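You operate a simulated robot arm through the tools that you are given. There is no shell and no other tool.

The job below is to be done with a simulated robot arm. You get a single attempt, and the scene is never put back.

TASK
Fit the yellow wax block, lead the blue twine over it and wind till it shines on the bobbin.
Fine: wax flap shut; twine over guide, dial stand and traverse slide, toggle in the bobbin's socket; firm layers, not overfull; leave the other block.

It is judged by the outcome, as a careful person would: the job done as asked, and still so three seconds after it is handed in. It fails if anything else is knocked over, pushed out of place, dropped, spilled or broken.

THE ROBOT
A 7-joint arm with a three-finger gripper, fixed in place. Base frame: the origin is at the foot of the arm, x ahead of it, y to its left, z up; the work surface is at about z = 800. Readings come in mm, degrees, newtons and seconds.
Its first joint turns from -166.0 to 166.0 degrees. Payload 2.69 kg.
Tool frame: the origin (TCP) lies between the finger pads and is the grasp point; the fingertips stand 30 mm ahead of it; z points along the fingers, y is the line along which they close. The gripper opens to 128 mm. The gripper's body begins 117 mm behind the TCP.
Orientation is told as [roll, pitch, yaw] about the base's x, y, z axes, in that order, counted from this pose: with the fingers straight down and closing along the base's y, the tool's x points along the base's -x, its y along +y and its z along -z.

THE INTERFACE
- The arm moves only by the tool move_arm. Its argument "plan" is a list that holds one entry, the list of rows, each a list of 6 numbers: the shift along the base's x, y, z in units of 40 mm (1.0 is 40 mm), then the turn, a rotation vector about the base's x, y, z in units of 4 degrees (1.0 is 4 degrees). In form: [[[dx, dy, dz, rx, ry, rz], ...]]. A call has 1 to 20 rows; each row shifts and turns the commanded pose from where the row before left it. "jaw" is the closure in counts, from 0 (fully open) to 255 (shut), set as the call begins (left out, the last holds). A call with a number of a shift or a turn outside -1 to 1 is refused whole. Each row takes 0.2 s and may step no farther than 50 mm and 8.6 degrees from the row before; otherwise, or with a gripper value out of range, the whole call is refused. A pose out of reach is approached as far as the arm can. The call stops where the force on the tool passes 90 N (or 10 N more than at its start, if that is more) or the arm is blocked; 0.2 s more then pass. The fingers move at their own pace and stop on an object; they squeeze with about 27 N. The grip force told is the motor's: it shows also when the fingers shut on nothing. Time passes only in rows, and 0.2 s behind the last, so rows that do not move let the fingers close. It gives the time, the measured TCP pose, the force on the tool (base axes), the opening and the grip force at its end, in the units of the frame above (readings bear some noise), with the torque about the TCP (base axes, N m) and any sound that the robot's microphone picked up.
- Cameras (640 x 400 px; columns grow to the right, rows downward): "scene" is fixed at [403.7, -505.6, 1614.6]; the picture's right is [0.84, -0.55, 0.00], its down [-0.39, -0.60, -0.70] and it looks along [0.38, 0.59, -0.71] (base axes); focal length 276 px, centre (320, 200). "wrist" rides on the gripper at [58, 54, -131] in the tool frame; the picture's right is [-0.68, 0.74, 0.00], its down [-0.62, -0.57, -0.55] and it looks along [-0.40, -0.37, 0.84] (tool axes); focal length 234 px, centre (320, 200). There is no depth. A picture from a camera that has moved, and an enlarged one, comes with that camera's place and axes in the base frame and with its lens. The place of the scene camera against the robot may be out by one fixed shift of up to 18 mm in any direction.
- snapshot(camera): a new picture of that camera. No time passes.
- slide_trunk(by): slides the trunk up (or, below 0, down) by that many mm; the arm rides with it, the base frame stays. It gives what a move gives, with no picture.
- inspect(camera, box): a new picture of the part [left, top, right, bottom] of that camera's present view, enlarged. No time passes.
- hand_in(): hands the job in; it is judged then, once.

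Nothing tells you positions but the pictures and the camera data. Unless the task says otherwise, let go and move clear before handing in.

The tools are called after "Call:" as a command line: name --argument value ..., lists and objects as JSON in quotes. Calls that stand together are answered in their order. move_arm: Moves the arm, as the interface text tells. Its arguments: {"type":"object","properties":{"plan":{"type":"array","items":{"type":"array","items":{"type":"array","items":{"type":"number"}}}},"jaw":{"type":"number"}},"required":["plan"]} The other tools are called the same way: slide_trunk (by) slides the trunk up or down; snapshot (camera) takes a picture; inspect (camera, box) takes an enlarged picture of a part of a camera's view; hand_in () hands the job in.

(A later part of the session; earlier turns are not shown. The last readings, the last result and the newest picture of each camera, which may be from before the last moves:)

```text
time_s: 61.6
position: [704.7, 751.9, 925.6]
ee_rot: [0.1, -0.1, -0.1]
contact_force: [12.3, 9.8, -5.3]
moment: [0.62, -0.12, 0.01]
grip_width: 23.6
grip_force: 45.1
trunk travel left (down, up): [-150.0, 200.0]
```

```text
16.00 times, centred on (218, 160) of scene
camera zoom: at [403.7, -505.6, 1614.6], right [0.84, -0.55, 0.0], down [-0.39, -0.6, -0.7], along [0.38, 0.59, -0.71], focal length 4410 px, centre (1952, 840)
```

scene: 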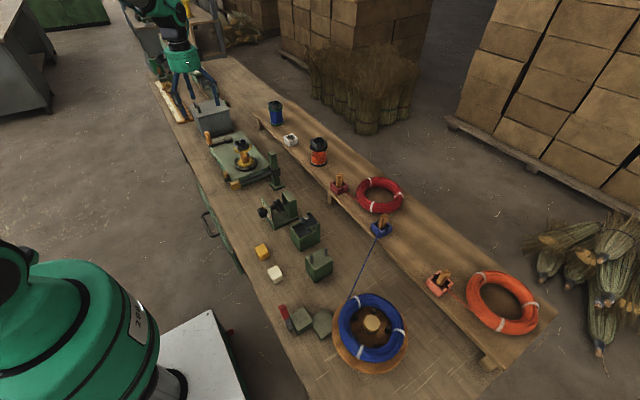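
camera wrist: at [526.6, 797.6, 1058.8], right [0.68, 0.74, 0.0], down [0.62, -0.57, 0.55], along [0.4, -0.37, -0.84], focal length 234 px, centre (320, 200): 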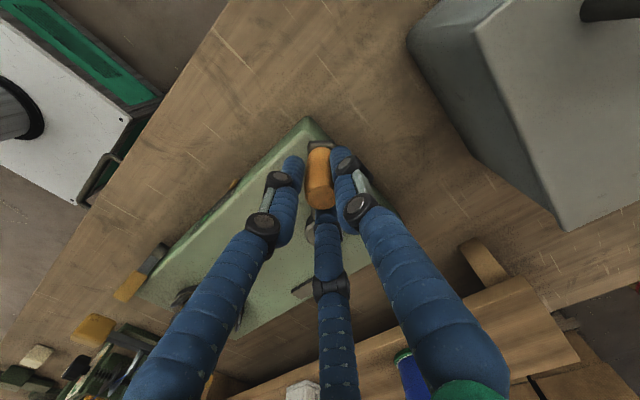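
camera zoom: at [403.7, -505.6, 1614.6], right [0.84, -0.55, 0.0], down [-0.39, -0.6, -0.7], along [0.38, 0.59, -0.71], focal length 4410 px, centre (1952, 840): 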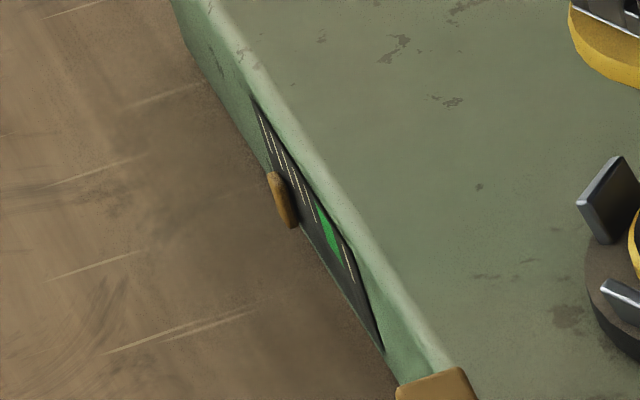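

The fill pointer on the winder's side has crept forward a little. Continuing the circle, with the centre slightly refined.

Call:
move_arm --plan '[[[0.39, -0.375, 0, 0, 0, 0], [0.25, -0.48, 0, 0, 0, 0], [0.1175, -0.53, 0, 0, 0, 0], [-0.025, -0.54, 0, 0, 0, 0], [-0.1625, -0.5175, 0, 0, 0, 0], [-0.29, -0.4575, 0, 0, 0, 0], [-0.4, -0.365, 0, 0, 0, 0], [-0.48, -0.25, 0, 0, 0, 0]]]'

Call:
inspect --camera "scene" --box '[200, 100, 290, 190]'

Call:
inspect --camera "scene" --box '[208, 150, 228, 170]'

```text
time_s: 63.4
position: [677.3, 610.0, 926.0]
ee_rot: [-0.1, 0.2, 0.0]
contact_force: [13.8, -48.9, 4.2]
moment: [-2.02, -0.05, 0.01]
grip_width: 23.3
grip_force: 44.3
trunk travel left (down, up): [-150.0, 200.0]
```

```text
4.44 times, centred on (245, 145) of scene
camera zoom: at [403.7, -505.6, 1614.6], right [0.84, -0.55, 0.0], down [-0.39, -0.6, -0.7], along [0.38, 0.59, -0.71], focal length 1225 px, centre (653, 444)
```

zoom: 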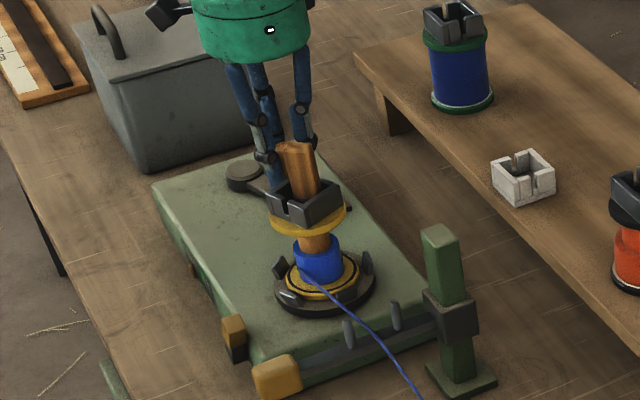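

```text
16.00 times, centred on (218, 160) of scene
camera zoom: at [403.7, -505.6, 1614.6], right [0.84, -0.55, 0.0], down [-0.39, -0.6, -0.7], along [0.38, 0.59, -0.71], focal length 4410 px, centre (1952, 840)
```

zoom: 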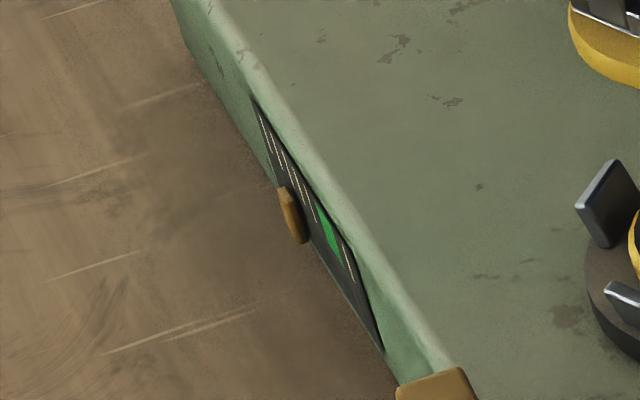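

Call:
move_arm --plan '[[[-0.56, -0.26, 0, 0, 0, 0], [-0.555, 0.025, 0, 0, 0, 0], [-0.53, 0.168, 0, 0, 0, 0], [-0.468, 0.298, 0, 0, 0, 0]]]'

Call:
inspect --camera "scene" --box '[200, 100, 290, 190]'

```text
time_s: 64.4
position: [596.5, 624.0, 926.0]
ee_rot: [0.1, 0.0, 0.0]
contact_force: [5.5, 10.7, -20.0]
moment: [0.26, -0.45, -0.02]
grip_width: 23.4
grip_force: 44.8
trunk travel left (down, up): [-150.0, 200.0]
```

```text
4.44 times, centred on (245, 145) of scene
camera zoom: at [403.7, -505.6, 1614.6], right [0.84, -0.55, 0.0], down [-0.39, -0.6, -0.7], along [0.38, 0.59, -0.71], focal length 1225 px, centre (653, 444)
```

zoom: 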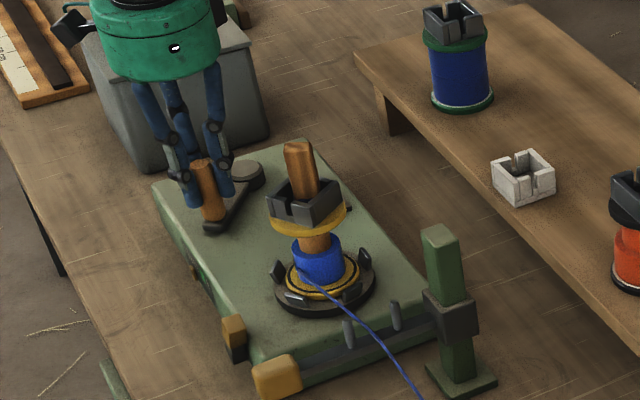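

Call:
inspect --camera "scene" --box '[230, 135, 280, 175]'

Call:
inspect --camera "scene" --box '[208, 150, 228, 170]'

Call:
inspect --camera "scene" --box '[255, 180, 345, 280]'

```text
10.00 times, centred on (255, 155) of scene
camera zoom: at [403.7, -505.6, 1614.6], right [0.84, -0.55, 0.0], down [-0.39, -0.6, -0.7], along [0.38, 0.59, -0.71], focal length 2756 px, centre (970, 650)
```

zoom: 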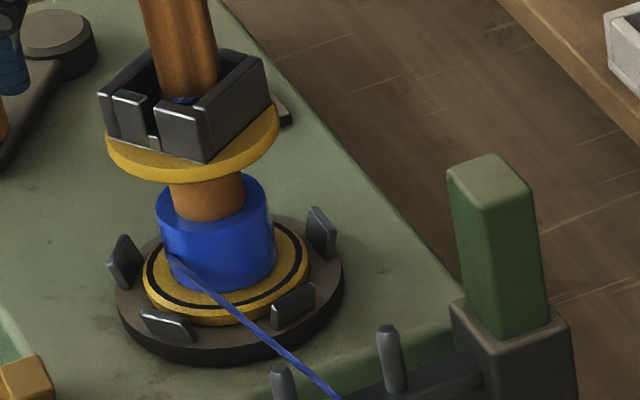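

```text
16.00 times, centred on (218, 160) of scene
camera zoom: at [403.7, -505.6, 1614.6], right [0.84, -0.55, 0.0], down [-0.39, -0.6, -0.7], along [0.38, 0.59, -0.71], focal length 4410 px, centre (1952, 840)
```

zoom: 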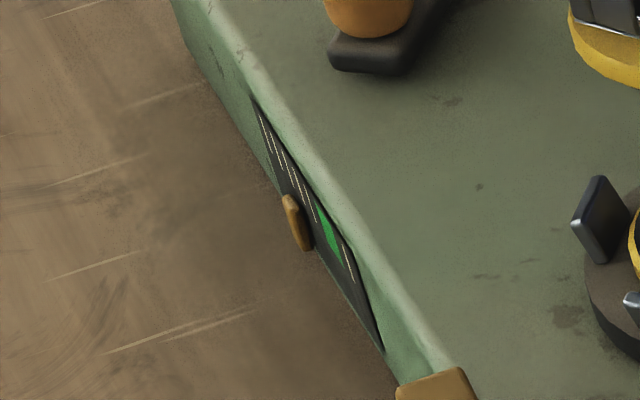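

```text
4.00 times, centred on (300, 230) of scene
camera zoom: at [403.7, -505.6, 1614.6], right [0.84, -0.55, 0.0], down [-0.39, -0.6, -0.7], along [0.38, 0.59, -0.71], focal length 1102 px, centre (400, 80)
```

zoom: 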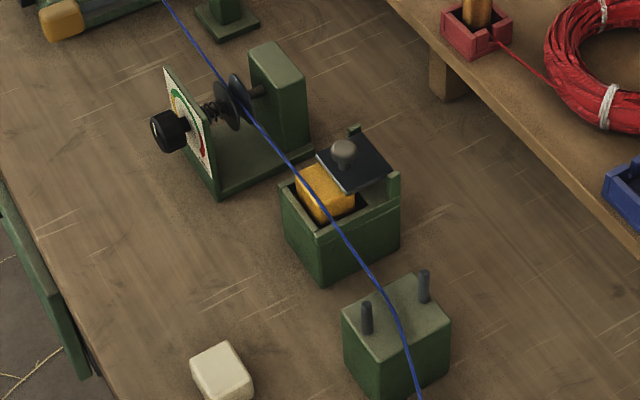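

The winding is turning from matte to a brighter blue, but it is only building on the lower half where the traverse slide sits. Before it gets too thick there I'll let go of the crank and raise the slide to lay the upper half.

Call:
move_arm --plan '[[[0, 0, 0, 0, 0, 0], [0, 0, 0, 0, 0, 0], [0, 0, 0.8, 0, 0, 0], [0, 0, 0.9, 0, 0, 0]]]' --jaw 140

Call:
inspect --camera "scene" --box '[200, 100, 290, 190]'

```text
time_s: 65.4
position: [592.2, 619.9, 994.0]
ee_rot: [-0.1, 0.1, -0.1]
contact_force: [-0.3, -0.3, -0.7]
moment: [0.04, 0.02, 0.01]
grip_width: 57.6
grip_force: 0.1
trunk travel left (down, up): [-150.0, 200.0]
```

```text
4.44 times, centred on (245, 145) of scene
camera zoom: at [403.7, -505.6, 1614.6], right [0.84, -0.55, 0.0], down [-0.39, -0.6, -0.7], along [0.38, 0.59, -0.71], focal length 1225 px, centre (653, 444)
```

zoom: 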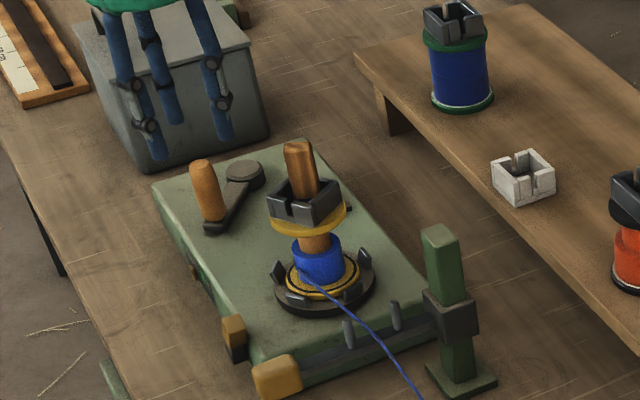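

Call:
inspect --camera "wrist" --box '[250, 90, 410, 230]'

Call:
snapshot --camera "wrist"

```text
2.86 times, centred on (330, 160) of wrist
camera zoom: at [534.3, 673.5, 1126.7], right [0.68, 0.74, 0.0], down [0.61, -0.57, 0.55], along [0.4, -0.37, -0.84], focal length 669 px, centre (291, 314)
```

zoom: 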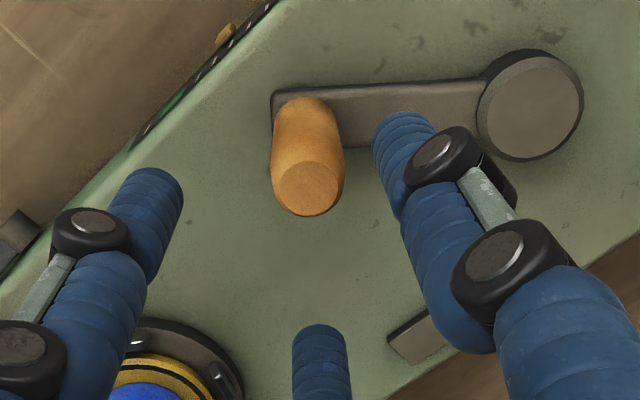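

```text
taken
camera wrist: at [534.3, 673.5, 1126.7], right [0.68, 0.74, 0.0], down [0.61, -0.57, 0.55], along [0.4, -0.37, -0.84], focal length 234 px, centre (320, 200)
```

wrist: 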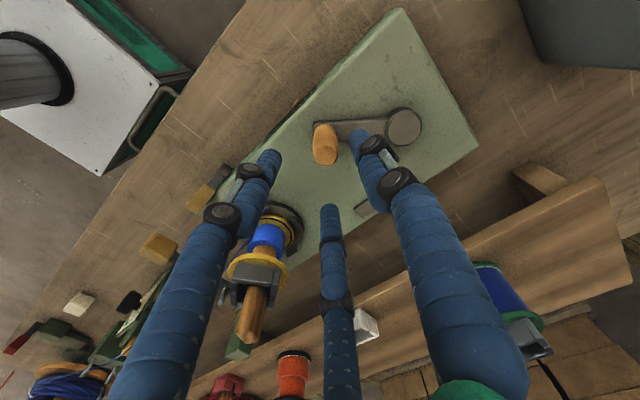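

The crank holds its position on release; handle at (595, 625), so the true circle is centre (648.7, 691), radius 85. Now to the traverse slide's orange knob near (555, 342).

Call:
move_arm --plan '[[[-0.13, -0.99, 0, 0, 0, 0], [-0.13, -0.99, 0, 0, 0, 0], [-0.13, -0.99, 0, 0, 0, 0], [-0.13, -0.99, 0, 0, 0, 0], [-0.13, -0.99, 0, 0, 0, 0], [-0.13, -0.99, 0, 0, 0, 0], [-0.13, -0.99, 0, 0, 0, 0], [0, 0, 0, 0, 0, 0]]]'

Call:
inspect --camera "wrist" --box '[250, 70, 410, 210]'

Call:
snapshot --camera "wrist"

```text
time_s: 67.2
position: [560.8, 345.3, 994.4]
ee_rot: [0.0, -0.1, -0.1]
contact_force: [0.1, -0.5, -0.5]
moment: [0.07, 0.03, -0.01]
grip_width: 57.4
grip_force: 0.0
trunk travel left (down, up): [-150.0, 200.0]
```

```text
2.86 times, centred on (330, 140) of wrist
camera zoom: at [501.2, 398.4, 1127.3], right [0.68, 0.74, 0.0], down [0.61, -0.57, 0.55], along [0.4, -0.37, -0.84], focal length 669 px, centre (291, 371)
```

zoom: 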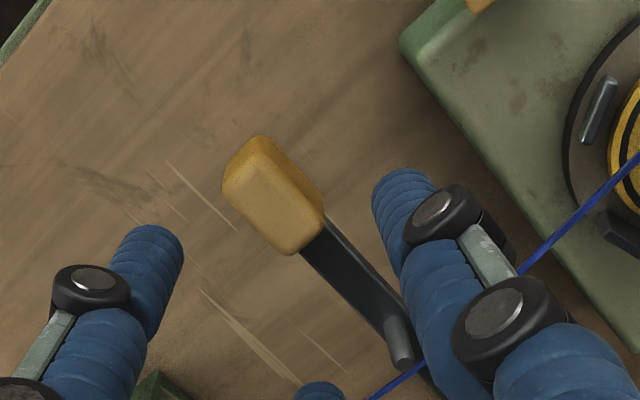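

```text
taken
camera wrist: at [501.2, 398.4, 1127.3], right [0.68, 0.74, 0.0], down [0.61, -0.57, 0.55], along [0.4, -0.37, -0.84], focal length 234 px, centre (320, 200)
```

wrist: 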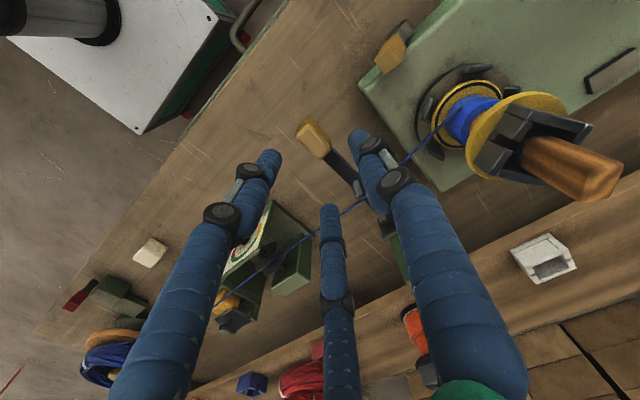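

Call:
move_arm --plan '[[[-0.04, -0.04, -0.75, 0, 0, 0], [-0.04, -0.04, -0.75, 0, 0, 0], [-0.03, -0.03, -0.73, 0, 0, 0]]]'

Call:
move_arm --plan '[[[0, 0, 0, 0, 0, 0], [0, 0, 0, 0, 0, 0]]]' --jaw 255

Call:
inspect --camera "wrist" --box '[250, 70, 410, 210]'

Call:
inspect --camera "scene" --box '[210, 120, 300, 210]'

```text
time_s: 68.0
position: [553.9, 342.7, 904.2]
ee_rot: [-0.1, -0.1, -0.1]
contact_force: [0.7, 0.3, -0.1]
moment: [-0.05, 0.03, 0.01]
grip_width: 57.8
grip_force: 0.2
trunk travel left (down, up): [-150.0, 200.0]
```

```text
time_s: 68.6
position: [554.7, 340.5, 904.9]
ee_rot: [0.1, 0.0, -0.2]
contact_force: [34.1, -50.4, 0.3]
moment: [-1.26, -1.36, -0.89]
grip_width: 46.5
grip_force: 26.9
trunk travel left (down, up): [-150.0, 200.0]
```

```text
2.86 times, centred on (330, 140) of wrist
camera zoom: at [496.4, 392.8, 1038.1], right [0.68, 0.74, 0.0], down [0.61, -0.57, 0.55], along [0.4, -0.37, -0.84], focal length 669 px, centre (291, 371)
```

zoom: 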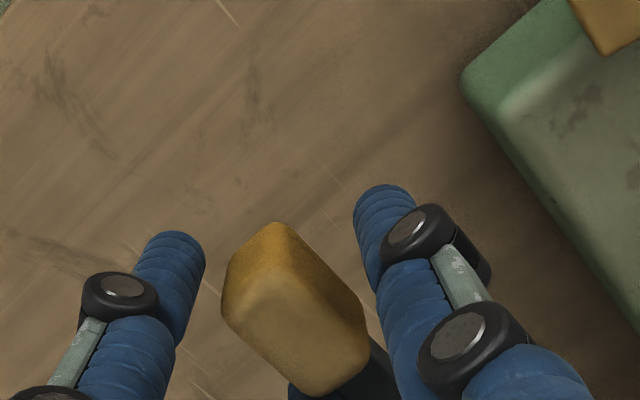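

```text
4.44 times, centred on (255, 165) of scene
camera zoom: at [403.7, -505.6, 1614.6], right [0.84, -0.55, 0.0], down [-0.39, -0.6, -0.7], along [0.38, 0.59, -0.71], focal length 1225 px, centre (609, 356)
```

zoom: 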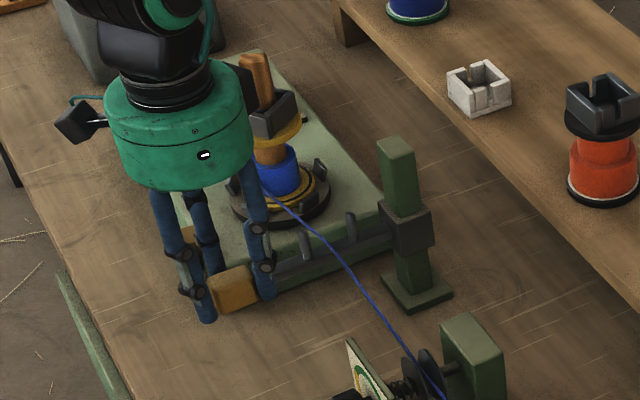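

The third finger touched the bar first, giving an unbalanced side force, so I'll open at once and back off upward, then re-approach with the tool turned 90° so the fingers straddle the knob.

Call:
move_arm --plan '[[[0, 0, 0, 0, 0, 0], [0, 0, 0, 0, 0, 0], [0, 0, 0.7, 0, 0, 0], [0, 0, 0.8, 0, 0, 0], [0, 0, 0.6, 0, 0, 0]]]' --jaw 110

Call:
inspect --camera "scene" --box '[210, 120, 300, 210]'

```text
time_s: 69.8
position: [552.0, 342.7, 989.1]
ee_rot: [0.0, 0.0, 0.1]
contact_force: [1.1, 0.4, 0.5]
moment: [-0.02, -0.01, 0.01]
grip_width: 72.9
grip_force: 0.1
trunk travel left (down, up): [-150.0, 200.0]
```

```text
4.44 times, centred on (255, 165) of scene
camera zoom: at [403.7, -505.6, 1614.6], right [0.84, -0.55, 0.0], down [-0.39, -0.6, -0.7], along [0.38, 0.59, -0.71], focal length 1225 px, centre (609, 356)
```

zoom: 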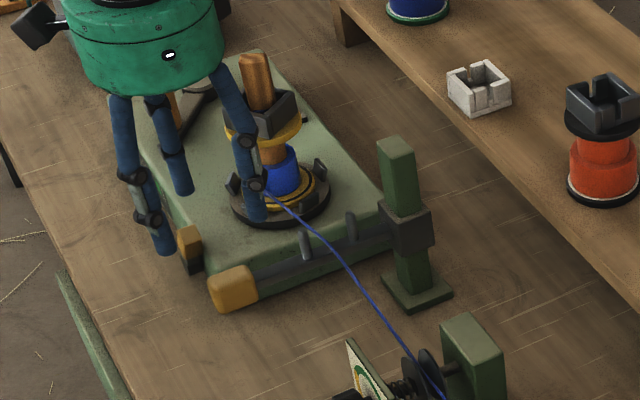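

The post has not moved. Turning the tool +90° about the vertical.

Call:
move_arm --plan '[[[0, 0, 0, 0, 0, 1], [0, 0, 0, 0, 0, 1], [0, 0, 0, 0, 0, 1], [0, 0, 0, 0, 0, 1], [0, 0, 0, 0, 0, 1], [0, 0, 0, 0, 0, 1], [0, 0, 0, 0, 0, 1], [0, 0, 0, 0, 0, 1], [0, 0, 0, 0, 0, 1], [0, 0, 0, 0, 0, 1], [0, 0, 0, 0, 0, 1], [0, 0, 0, 0, 0, 1], [0, 0, 0, 0, 0, 1], [0, 0, 0, 0, 0, 1], [0, 0, 0, 0, 0, 1], [0, 0, 0, 0, 0, 1], [0, 0, 0, 0, 0, 1], [0, 0, 0, 0, 0, 1], [0, 0, 0, 0, 0, 1], [0, 0, 0, 0, 0, 1]]]'

Call:
move_arm --plan '[[[0, 0, 0, 0, 0, 1], [0, 0, 0, 0, 0, 1], [0, 0, 0, 0, 0, 0.5], [0, 0, 0, 0, 0, 0]]]' --jaw 140

Call:
snapshot --camera "wrist"

Call:
inspect --camera "wrist" --box '[250, 70, 410, 210]'

```text
time_s: 74.0
position: [551.7, 342.5, 989.2]
ee_rot: [0.0, 0.0, 79.9]
contact_force: [0.1, 1.2, 0.8]
moment: [0.01, -0.01, -0.01]
grip_width: 72.6
grip_force: 0.0
trunk travel left (down, up): [-150.0, 200.0]
```

```text
time_s: 75.0
position: [552.1, 342.2, 989.3]
ee_rot: [-0.1, 0.1, 90.0]
contact_force: [-0.7, 0.3, -0.4]
moment: [0.0, 0.04, 0.02]
grip_width: 57.7
grip_force: 0.1
trunk travel left (down, up): [-150.0, 200.0]
```

```text
taken
camera wrist: at [498.4, 282.8, 1122.2], right [-0.74, 0.68, 0.0], down [0.57, 0.62, 0.55], along [0.37, 0.4, -0.84], focal length 234 px, centre (320, 200)
```

wrist: 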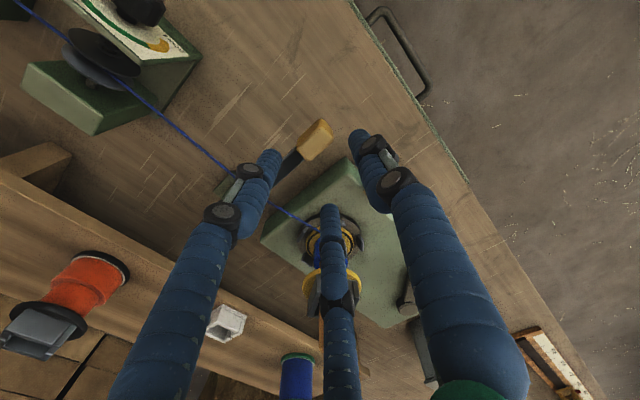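

```text
2.86 times, centred on (330, 140) of wrist
camera zoom: at [498.4, 282.8, 1122.2], right [-0.74, 0.68, 0.0], down [0.57, 0.62, 0.55], along [0.37, 0.4, -0.84], focal length 669 px, centre (291, 371)
```

zoom: 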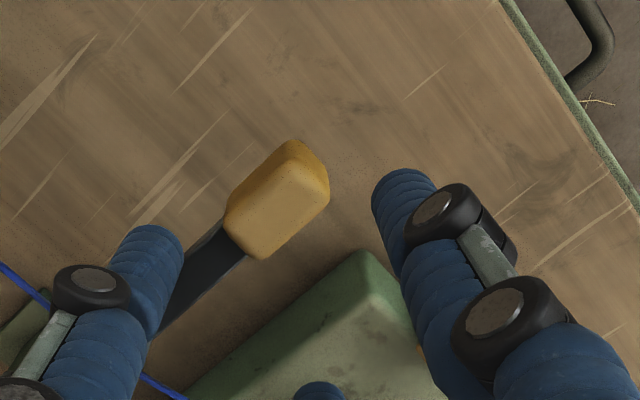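

The knob spans x 541–570, y 328–348, top z ≈ 896. Aligning (y −4) and descending, then closing.

Call:
move_arm --plan '[[[0.01, -0.09, -0.75, 0, 0, 0], [0, 0, -0.75, 0, 0, 0], [0, 0, -0.7, 0, 0, 0]]]'

Call:
move_arm --plan '[[[0, 0, 0, 0, 0, 0]]]' --jaw 255

Call:
inspect --camera "wrist" --box '[250, 70, 410, 210]'

```text
time_s: 75.8
position: [553.0, 338.9, 902.8]
ee_rot: [0.0, -0.1, 90.0]
contact_force: [0.2, 0.4, -0.9]
moment: [0.04, -0.01, -0.02]
grip_width: 57.5
grip_force: 0.0
trunk travel left (down, up): [-150.0, 200.0]
```

```text
time_s: 76.2
position: [552.2, 339.6, 903.2]
ee_rot: [0.1, -0.1, 90.1]
contact_force: [-6.9, 15.3, -0.9]
moment: [0.63, 0.26, 0.03]
grip_width: 26.9
grip_force: 44.6
trunk travel left (down, up): [-150.0, 200.0]
```

```text
2.86 times, centred on (330, 140) of wrist
camera zoom: at [498.3, 280.3, 1035.5], right [-0.74, 0.68, 0.0], down [0.57, 0.61, 0.55], along [0.37, 0.4, -0.84], focal length 669 px, centre (291, 371)
```

zoom: 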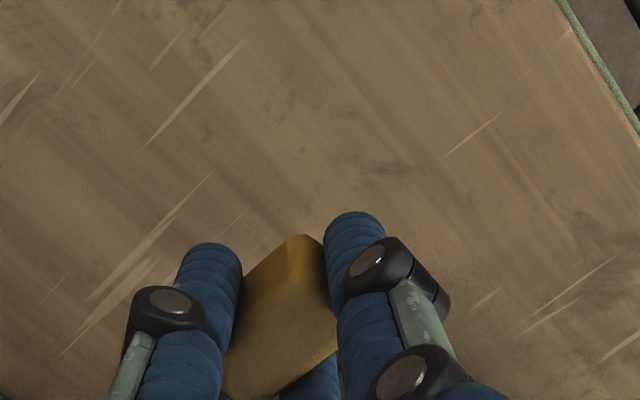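

The knob is gripped well (27 mm). Lifting the slide gently.

Call:
move_arm --plan '[[[0, 0, 0.2, 0, 0, 0], [0, 0, 0.2, 0, 0, 0]]]'

Call:
inspect --camera "scene" --box '[210, 120, 300, 210]'

```text
time_s: 76.8
position: [553.0, 339.9, 918.7]
ee_rot: [0.0, 0.0, 90.0]
contact_force: [-9.6, 14.0, -1.2]
moment: [0.43, 0.12, 0.19]
grip_width: 26.6
grip_force: 45.3
trunk travel left (down, up): [-150.0, 200.0]
```

```text
4.44 times, centred on (255, 165) of scene
camera zoom: at [403.7, -505.6, 1614.6], right [0.84, -0.55, 0.0], down [-0.39, -0.6, -0.7], along [0.38, 0.59, -0.71], focal length 1225 px, centre (609, 356)
```

zoom: 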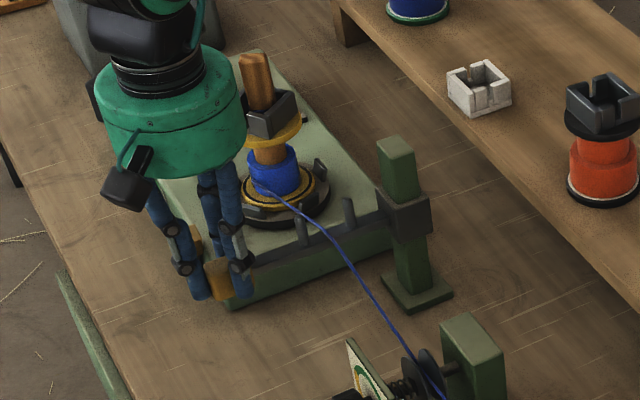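

Call:
inspect --camera "scene" --box '[230, 130, 290, 190]'

```text
6.67 times, centred on (260, 160) of scene
camera zoom: at [403.7, -505.6, 1614.6], right [0.84, -0.55, 0.0], down [-0.39, -0.6, -0.7], along [0.38, 0.59, -0.71], focal length 1838 px, centre (720, 467)
```

zoom: 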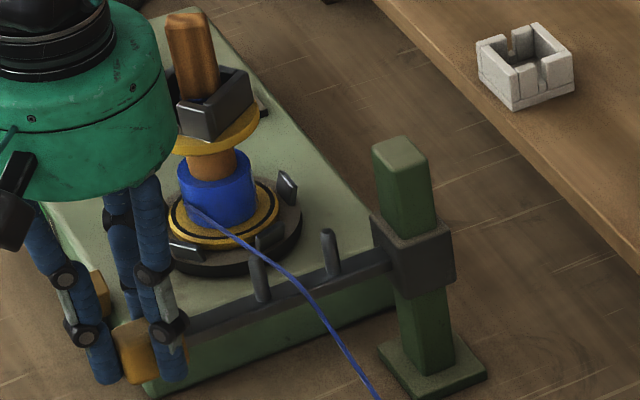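

Call:
move_arm --plan '[[[0, 0, 0.2, 0, 0, 0], [0, 0, 0.2, 0, 0, 0]]]'

Call:
inspect --camera "scene" --box '[230, 130, 290, 190]'

```text
time_s: 77.4
position: [552.0, 340.7, 933.2]
ee_rot: [0.0, 0.0, 89.9]
contact_force: [-16.4, 25.4, -0.8]
moment: [1.02, 0.51, 0.41]
grip_width: 26.7
grip_force: 44.8
trunk travel left (down, up): [-150.0, 200.0]
```

```text
6.67 times, centred on (260, 160) of scene
camera zoom: at [403.7, -505.6, 1614.6], right [0.84, -0.55, 0.0], down [-0.39, -0.6, -0.7], along [0.38, 0.59, -0.71], focal length 1838 px, centre (720, 467)
```

zoom: 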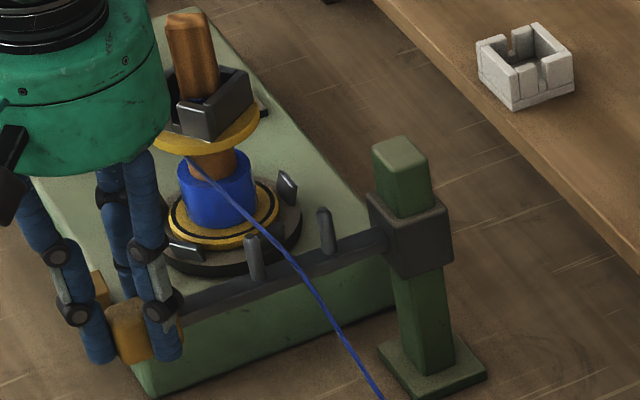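

The twine now feeds the upper half of the core. Releasing the slide and checking that it stays up.

Call:
move_arm --plan '[[[0, 0, 0, 0, 0, 0], [0, 0, 0, 0, 0, 0], [0, 0, 0.7, 0, 0, 0], [0, 0, 0.8, 0, 0, 0]]]' --jaw 140

Call:
inspect --camera "scene" --box '[210, 120, 300, 210]'

```text
time_s: 78.4
position: [553.4, 338.8, 994.2]
ee_rot: [0.0, -0.1, 89.8]
contact_force: [0.1, -0.2, -0.1]
moment: [0.0, 0.0, 0.05]
grip_width: 57.9
grip_force: 0.0
trunk travel left (down, up): [-150.0, 200.0]
```

```text
4.44 times, centred on (255, 165) of scene
camera zoom: at [403.7, -505.6, 1614.6], right [0.84, -0.55, 0.0], down [-0.39, -0.6, -0.7], along [0.38, 0.59, -0.71], focal length 1225 px, centre (609, 356)
```

zoom: 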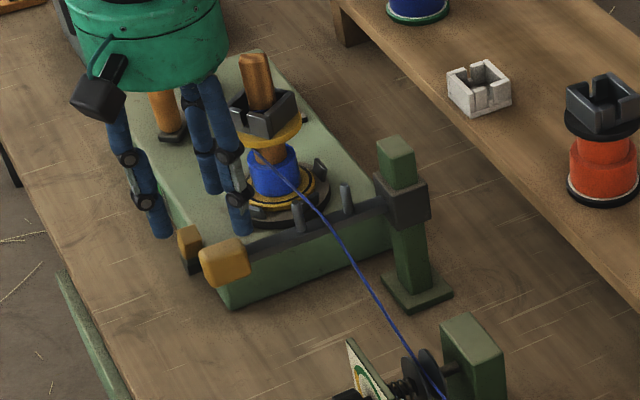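

The slide stays up. Back to the crank handle at (595, 625) to wind the upper half.

Call:
move_arm --plan '[[[0, 0.895, 0, 0, 0, 0], [0, 0.895, 0, 0, 0, 0], [0, 0.895, 0, 0, 0, 0], [0, 0.895, 0, 0, 0, 0], [0, 0.895, 0, 0, 0, 0], [0.346, 0.895, 0, 0, 0, 0], [0.346, 0.895, 0, 0, 0, 0], [0.346, 0.895, 0, 0, 0, 0], [0, 0, 0, 0, 0, 0]]]'

Call:
inspect --camera "wrist" --box '[250, 70, 410, 210]'

```text
time_s: 80.4
position: [595.7, 623.7, 993.2]
ee_rot: [0.0, -0.1, 89.8]
contact_force: [0.5, 0.3, 0.6]
moment: [0.01, 0.01, 0.0]
grip_width: 57.8
grip_force: 0.1
trunk travel left (down, up): [-150.0, 200.0]
```

```text
2.86 times, centred on (330, 140) of wrist
camera zoom: at [541.7, 564.7, 1125.7], right [-0.74, 0.68, 0.0], down [0.57, 0.61, 0.55], along [0.37, 0.4, -0.84], focal length 669 px, centre (291, 371)
```

zoom: 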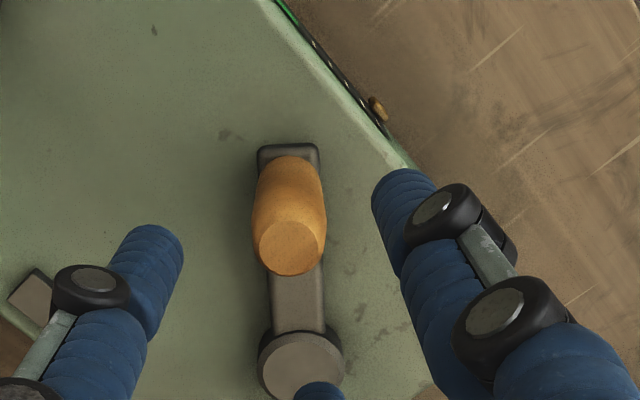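

Call:
inspect --camera "wrist" --box '[300, 40, 400, 130]'

Call:
snapshot --camera "wrist"

```text
4.44 times, centred on (350, 85) of wrist
camera zoom: at [541.7, 564.7, 1125.7], right [-0.74, 0.68, 0.0], down [0.57, 0.61, 0.55], along [0.37, 0.4, -0.84], focal length 1041 px, centre (187, 711)
```

zoom: 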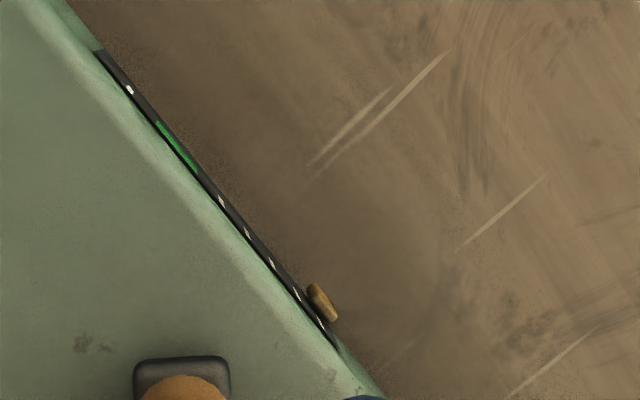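

```text
taken
camera wrist: at [541.7, 564.7, 1125.7], right [-0.74, 0.68, 0.0], down [0.57, 0.61, 0.55], along [0.37, 0.4, -0.84], focal length 234 px, centre (320, 200)
```

wrist: 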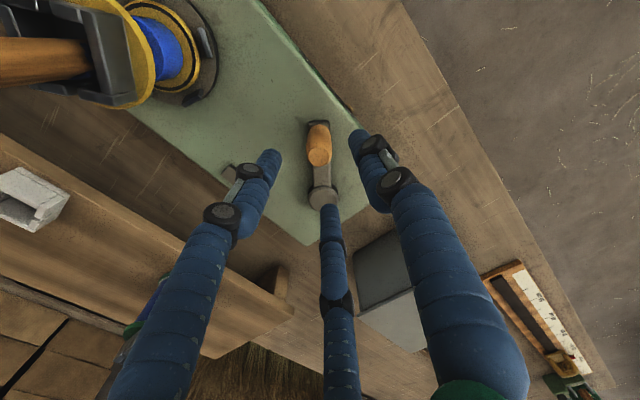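

Call:
inspect --camera "scene" --box '[211, 154, 225, 168]'

Call:
inspect --camera "wrist" --box '[320, 55, 385, 125]'

Call:
inspect --camera "wrist" --box '[60, 0, 240, 130]'

```text
16.00 times, centred on (218, 161) of scene
camera zoom: at [403.7, -505.6, 1614.6], right [0.84, -0.55, 0.0], down [-0.39, -0.6, -0.7], along [0.38, 0.59, -0.71], focal length 4410 px, centre (1952, 824)
```

zoom: 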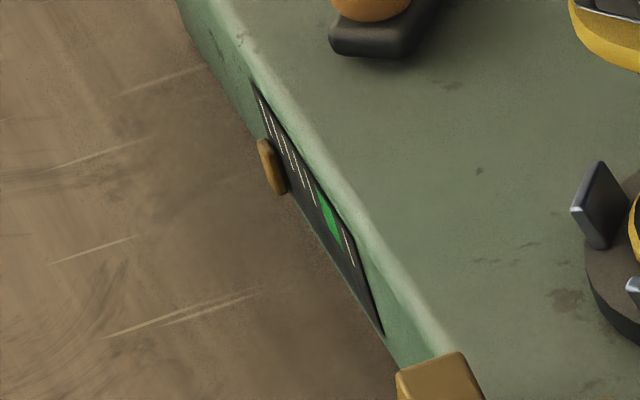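

```text
5.71 times, centred on (352, 90) of wrist
camera zoom: at [541.7, 564.7, 1125.7], right [-0.74, 0.68, 0.0], down [0.57, 0.61, 0.55], along [0.37, 0.4, -0.84], focal length 1338 px, centre (134, 829)
```

zoom: 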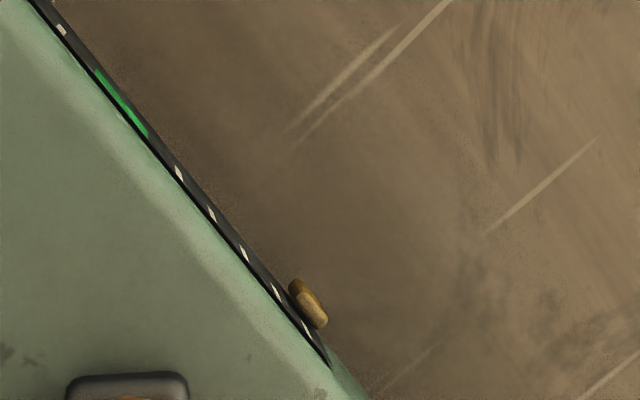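

```text
3.08 times, centred on (150, 65) of wrist
camera zoom: at [541.7, 564.7, 1125.7], right [-0.74, 0.68, 0.0], down [0.57, 0.61, 0.55], along [0.37, 0.4, -0.84], focal length 720 px, centre (843, 615)
```

zoom: 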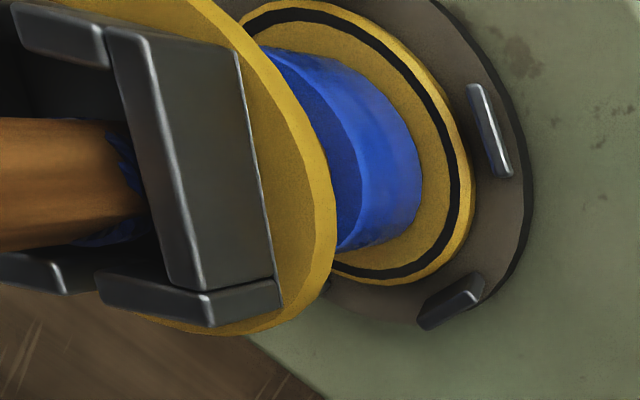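

The side pointer dropped back when the slide moved up, so it seems to gauge the fill at the current traverse level (lower level read about 1.6 marks; green starts near 5). I'll grip the crank again and continue winding the upper half, watching the pointer.

Call:
move_arm --plan '[[[-0.02, -0.01, -0.85, 0, 0, 0], [0, 0, -0.85, 0, 0, 0]]]'

Call:
move_arm --plan '[[[0, 0, 0, 0, 0, 0], [0, 0, 0, 0, 0, 0]]]' --jaw 255

```text
time_s: 81.0
position: [596.0, 623.9, 924.7]
ee_rot: [0.0, -0.1, 89.9]
contact_force: [0.8, 0.0, 1.0]
moment: [-0.03, 0.02, -0.01]
grip_width: 57.4
grip_force: 0.2
trunk travel left (down, up): [-150.0, 200.0]
```

```text
time_s: 81.6
position: [595.3, 624.4, 925.2]
ee_rot: [0.1, -0.1, 90.0]
contact_force: [3.3, 3.3, -2.3]
moment: [0.26, -0.23, -0.01]
grip_width: 23.2
grip_force: 44.8
trunk travel left (down, up): [-150.0, 200.0]
```

Call:
move_arm --plan '[[[-0.38, 0.4075, 0, 0, 0, 0], [-0.265, 0.4925, 0, 0, 0, 0], [-0.1275, 0.5425, 0, 0, 0, 0], [0.0175, 0.5575, 0, 0, 0, 0], [0.1625, 0.535, 0, 0, 0, 0], [0.2925, 0.475, 0, 0, 0, 0], [0.4075, 0.38, 0, 0, 0, 0], [0.4925, 0.265, 0, 0, 0, 0]]]'

Call:
inspect --camera "scene" --box '[211, 154, 225, 168]'

Call:
inspect --camera "scene" --box '[230, 130, 280, 180]'

```text
time_s: 83.4
position: [618.0, 768.4, 925.3]
ee_rot: [0.1, 0.1, 89.9]
contact_force: [11.9, -23.4, -11.5]
moment: [-0.6, 0.05, -0.03]
grip_width: 22.8
grip_force: 44.5
trunk travel left (down, up): [-150.0, 200.0]
```

```text
16.00 times, centred on (218, 161) of scene
camera zoom: at [403.7, -505.6, 1614.6], right [0.84, -0.55, 0.0], down [-0.39, -0.6, -0.7], along [0.38, 0.59, -0.71], focal length 4410 px, centre (1952, 824)
```

zoom: 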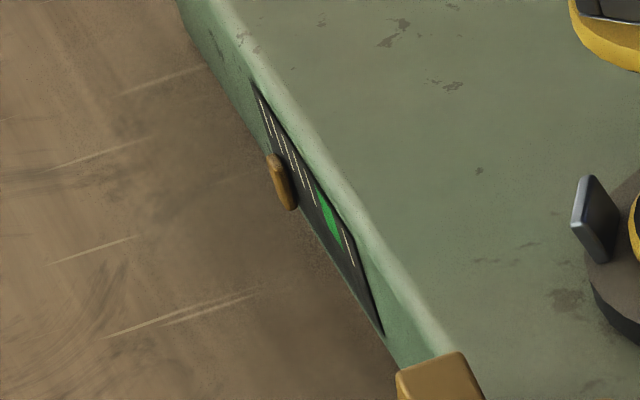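

```text
8.00 times, centred on (255, 155) of scene
camera zoom: at [403.7, -505.6, 1614.6], right [0.84, -0.55, 0.0], down [-0.39, -0.6, -0.7], along [0.38, 0.59, -0.71], focal length 2205 px, centre (840, 560)
```

zoom: 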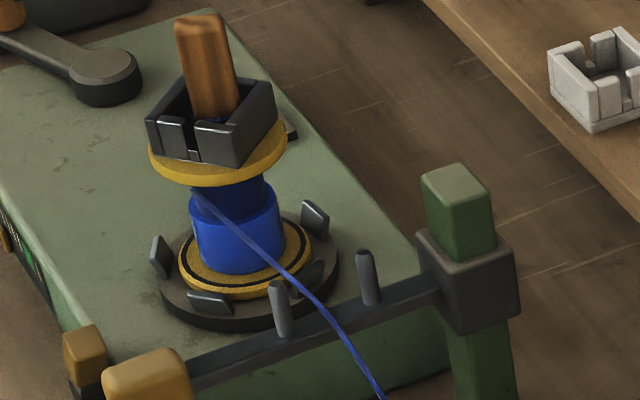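

Call:
move_arm --plan '[[[0, 0, 0, 0, 0, 0], [0, 0, 0, 0, 0, 0], [0, 0, 0, 0, 0, 0], [0, 0, 0, 0, 0, 0], [0, 0, 0, 0, 0, 0], [0, 0, 0, 0, 0, 0], [0, 0, 0, 0, 0, 0], [0, 0, 0, 0, 0, 0]]]'

Call:
inspect --camera "scene" --box '[211, 154, 225, 168]'

```text
time_s: 85.2
position: [616.9, 768.7, 925.9]
ee_rot: [0.0, 0.0, 90.0]
contact_force: [14.2, -35.5, -18.9]
moment: [-1.0, -0.37, 0.0]
grip_width: 23.0
grip_force: 45.0
trunk travel left (down, up): [-150.0, 200.0]
```

```text
16.00 times, centred on (218, 161) of scene
camera zoom: at [403.7, -505.6, 1614.6], right [0.84, -0.55, 0.0], down [-0.39, -0.6, -0.7], along [0.38, 0.59, -0.71], focal length 4410 px, centre (1952, 824)
```

zoom: 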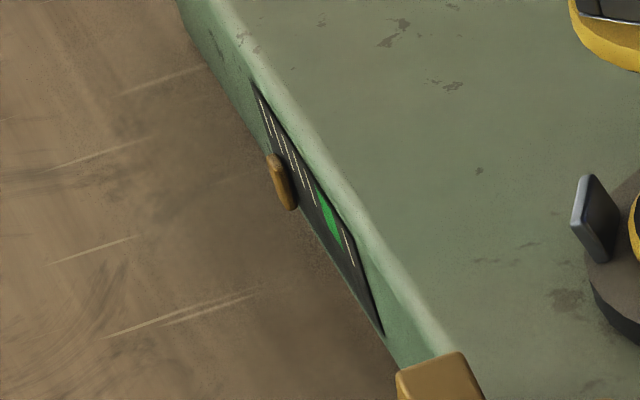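

The gauge holds its reading at rest. The crank pulls inward a bit here, so I'll correct the commanded circle slightly and see the force.

Call:
move_arm --plan '[[[0.06, -0.12, 0, 0, 0, 0], [0, 0, 0, 0, 0, 0]]]'

```text
time_s: 85.8
position: [618.3, 768.8, 925.1]
ee_rot: [0.1, -0.2, 90.0]
contact_force: [-2.9, 4.1, -26.2]
moment: [0.49, -0.02, 0.01]
grip_width: 22.7
grip_force: 45.2
trunk travel left (down, up): [-150.0, 200.0]
```

Call:
move_arm --plan '[[[0.536, 0.126, -0.03, 0, 0, 0], [0.551, -0.017, -0.03, 0, 0, 0], [0.529, -0.16, 0, 0, 0, 0], [0.469, -0.289, 0, 0, 0, 0], [0.375, -0.403, 0, 0, 0, 0], [0.262, -0.487, 0, 0, 0, 0], [0.126, -0.536, 0, 0, 0, 0], [-0.017, -0.551, 0, 0, 0, 0]]]'

Call:
inspect --camera "scene" --box '[211, 154, 225, 168]'

Call:
inspect --camera "scene" --box '[230, 130, 280, 180]'

```text
time_s: 87.6
position: [733.4, 671.9, 924.7]
ee_rot: [0.1, 0.0, 89.8]
contact_force: [20.3, -6.9, 8.0]
moment: [-0.49, -0.13, -0.02]
grip_width: 22.9
grip_force: 45.1
trunk travel left (down, up): [-150.0, 200.0]
```

```text
16.00 times, centred on (218, 161) of scene
camera zoom: at [403.7, -505.6, 1614.6], right [0.84, -0.55, 0.0], down [-0.39, -0.6, -0.7], along [0.38, 0.59, -0.71], focal length 4410 px, centre (1952, 824)
```

zoom: 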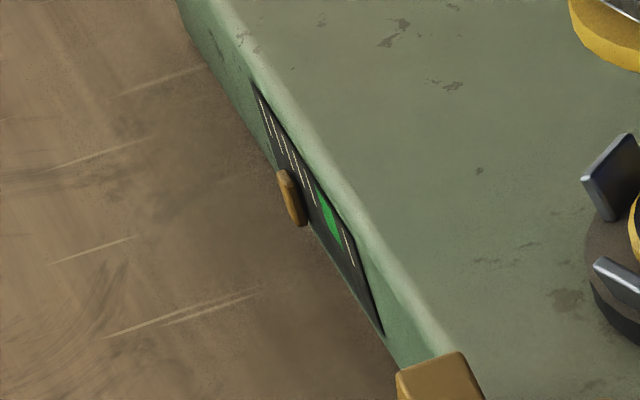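

```text
8.00 times, centred on (255, 155) of scene
camera zoom: at [403.7, -505.6, 1614.6], right [0.84, -0.55, 0.0], down [-0.39, -0.6, -0.7], along [0.38, 0.59, -0.71], focal length 2205 px, centre (840, 560)
```

zoom: 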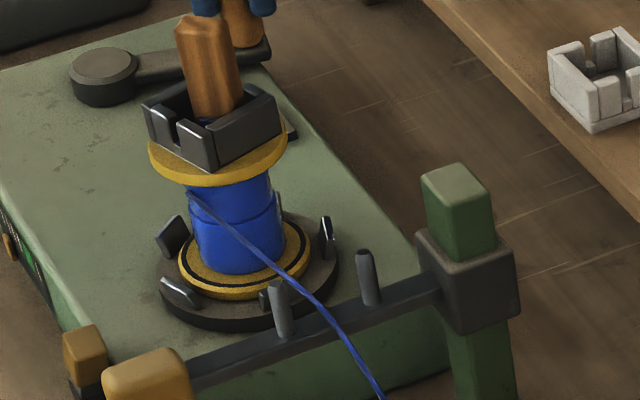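

Gauge and winding are progressing steadily (about 0.15 px per degree; green should come at roughly 2.5–3 turns per level). Continuing with a longer chunk.

Call:
move_arm --plan '[[[-0.1, -0.53, 0, 0, 0, 0], [-0.289, -0.469, 0, 0, 0, 0], [-0.42, -0.365, 0, 0, 0, 0], [-0.507, -0.252, 0, 0, 0, 0], [-0.556, -0.116, 0, 0, 0, 0], [-0.571, 0.027, 0, 0, 0, 0], [-0.549, 0.17, 0, 0, 0, 0], [-0.489, 0.299, 0, 0, 0, 0]]]'

```text
time_s: 89.4
position: [595.9, 624.9, 925.9]
ee_rot: [-0.1, -0.3, 90.0]
contact_force: [11.5, 16.6, 17.5]
moment: [-0.07, -0.84, 0.0]
grip_width: 22.7
grip_force: 44.7
trunk travel left (down, up): [-150.0, 200.0]
```

Call:
move_arm --plan '[[[-0.345, 0.443, 0.03, 0, 0, 0], [-0.262, 0.487, 0, 0, 0, 0], [-0.116, 0.516, 0, 0, 0, 0], [0.027, 0.531, 0, 0, 0, 0], [0.17, 0.509, 0, 0, 0, 0], [0.299, 0.449, 0, 0, 0, 0], [0.413, 0.355, 0, 0, 0, 0], [0.497, 0.242, 0, 0, 0, 0], [0.536, 0.126, 0, 0, 0, 0], [0.551, -0.017, 0, 0, 0, 0], [0.529, -0.16, 0, 0, 0, 0], [0.469, -0.289, 0, 0, 0, 0]]]'

Call:
inspect --camera "scene" --box '[211, 154, 225, 168]'

Call:
inspect --camera "scene" --box '[230, 130, 280, 180]'

```text
time_s: 92.0
position: [708.8, 750.6, 924.7]
ee_rot: [-0.2, -0.2, 89.8]
contact_force: [33.8, 30.5, 1.8]
moment: [1.0, -0.99, 0.01]
grip_width: 22.7
grip_force: 45.4
trunk travel left (down, up): [-150.0, 200.0]
```

```text
16.00 times, centred on (218, 161) of scene
camera zoom: at [403.7, -505.6, 1614.6], right [0.84, -0.55, 0.0], down [-0.39, -0.6, -0.7], along [0.38, 0.59, -0.71], focal length 4410 px, centre (1952, 824)
```

zoom: 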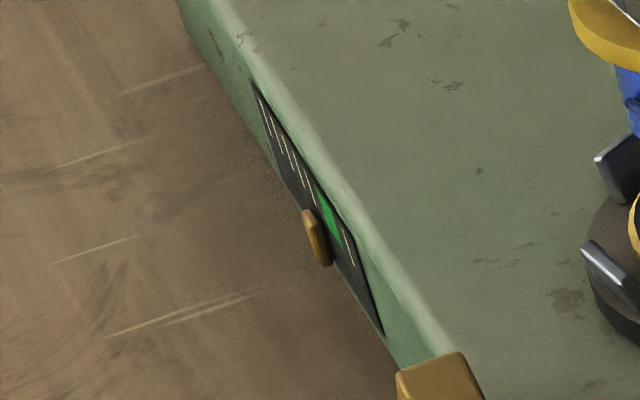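

```text
8.00 times, centred on (255, 155) of scene
camera zoom: at [403.7, -505.6, 1614.6], right [0.84, -0.55, 0.0], down [-0.39, -0.6, -0.7], along [0.38, 0.59, -0.71], focal length 2205 px, centre (840, 560)
```

zoom: 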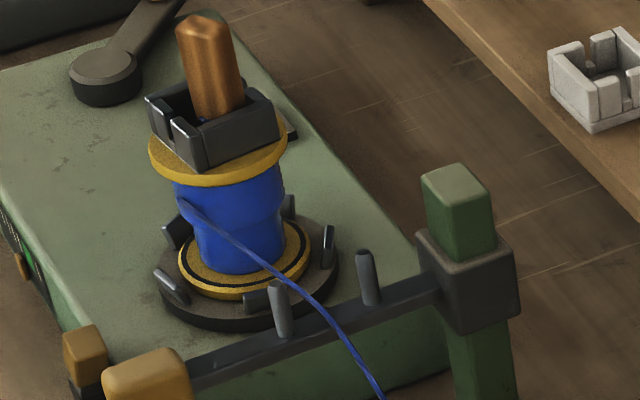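

Call:
move_arm --plan '[[[0.475, -0.313, 0, 0, 0, 0], [0.262, -0.487, 0, 0, 0, 0], [0.126, -0.536, 0, 0, 0, 0], [-0.017, -0.551, 0, 0, 0, 0], [-0.18, -0.525, 0, 0, 0, 0], [-0.309, -0.465, 0, 0, 0, 0], [-0.423, -0.371, 0, 0, 0, 0], [-0.507, -0.258, 0, 0, 0, 0], [-0.556, -0.122, 0, 0, 0, 0], [-0.571, 0.021, 0, 0, 0, 0], [-0.549, 0.164, 0, 0, 0, 0], [-0.489, 0.293, 0, 0, 0, 0]]]'

Call:
inspect --camera "wrist" --box '[300, 0, 420, 130]'

Call:
inspect --camera "scene" --box '[211, 154, 225, 168]'

Call:
inspect --camera "scene" --box '[230, 130, 280, 180]'

```text
time_s: 94.6
position: [592.5, 626.0, 923.7]
ee_rot: [0.0, -0.1, 90.0]
contact_force: [-7.3, -3.8, 4.3]
moment: [-0.76, -0.32, 0.0]
grip_width: 22.4
grip_force: 44.8
trunk travel left (down, up): [-150.0, 200.0]
```

```text
3.08 times, centred on (360, 65) of wrist
camera zoom: at [539.1, 567.6, 1057.3], right [-0.74, 0.68, 0.0], down [0.57, 0.62, 0.55], along [0.37, 0.41, -0.84], focal length 720 px, centre (197, 615)
```

zoom: 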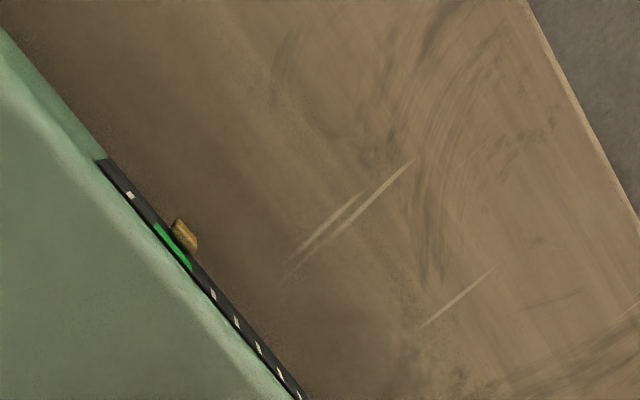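

```text
16.00 times, centred on (218, 161) of scene
camera zoom: at [403.7, -505.6, 1614.6], right [0.84, -0.55, 0.0], down [-0.39, -0.6, -0.7], along [0.38, 0.59, -0.71], focal length 4410 px, centre (1952, 824)
```

zoom: 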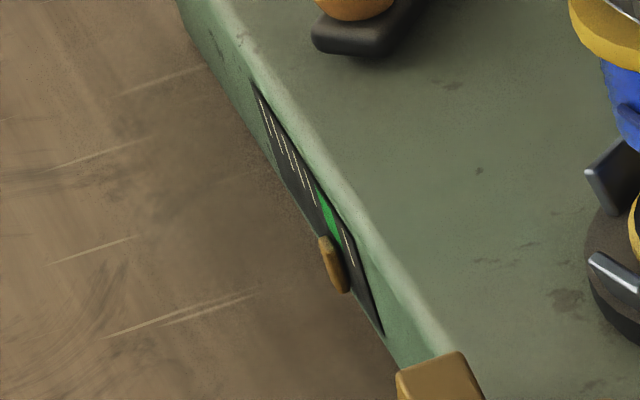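

```text
8.00 times, centred on (255, 155) of scene
camera zoom: at [403.7, -505.6, 1614.6], right [0.84, -0.55, 0.0], down [-0.39, -0.6, -0.7], along [0.38, 0.59, -0.71], focal length 2205 px, centre (840, 560)
```

zoom: 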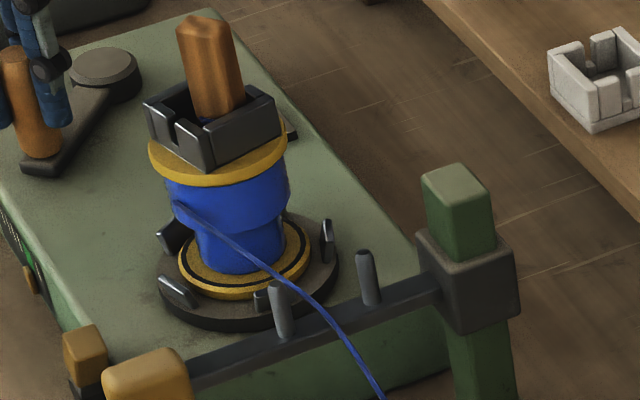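

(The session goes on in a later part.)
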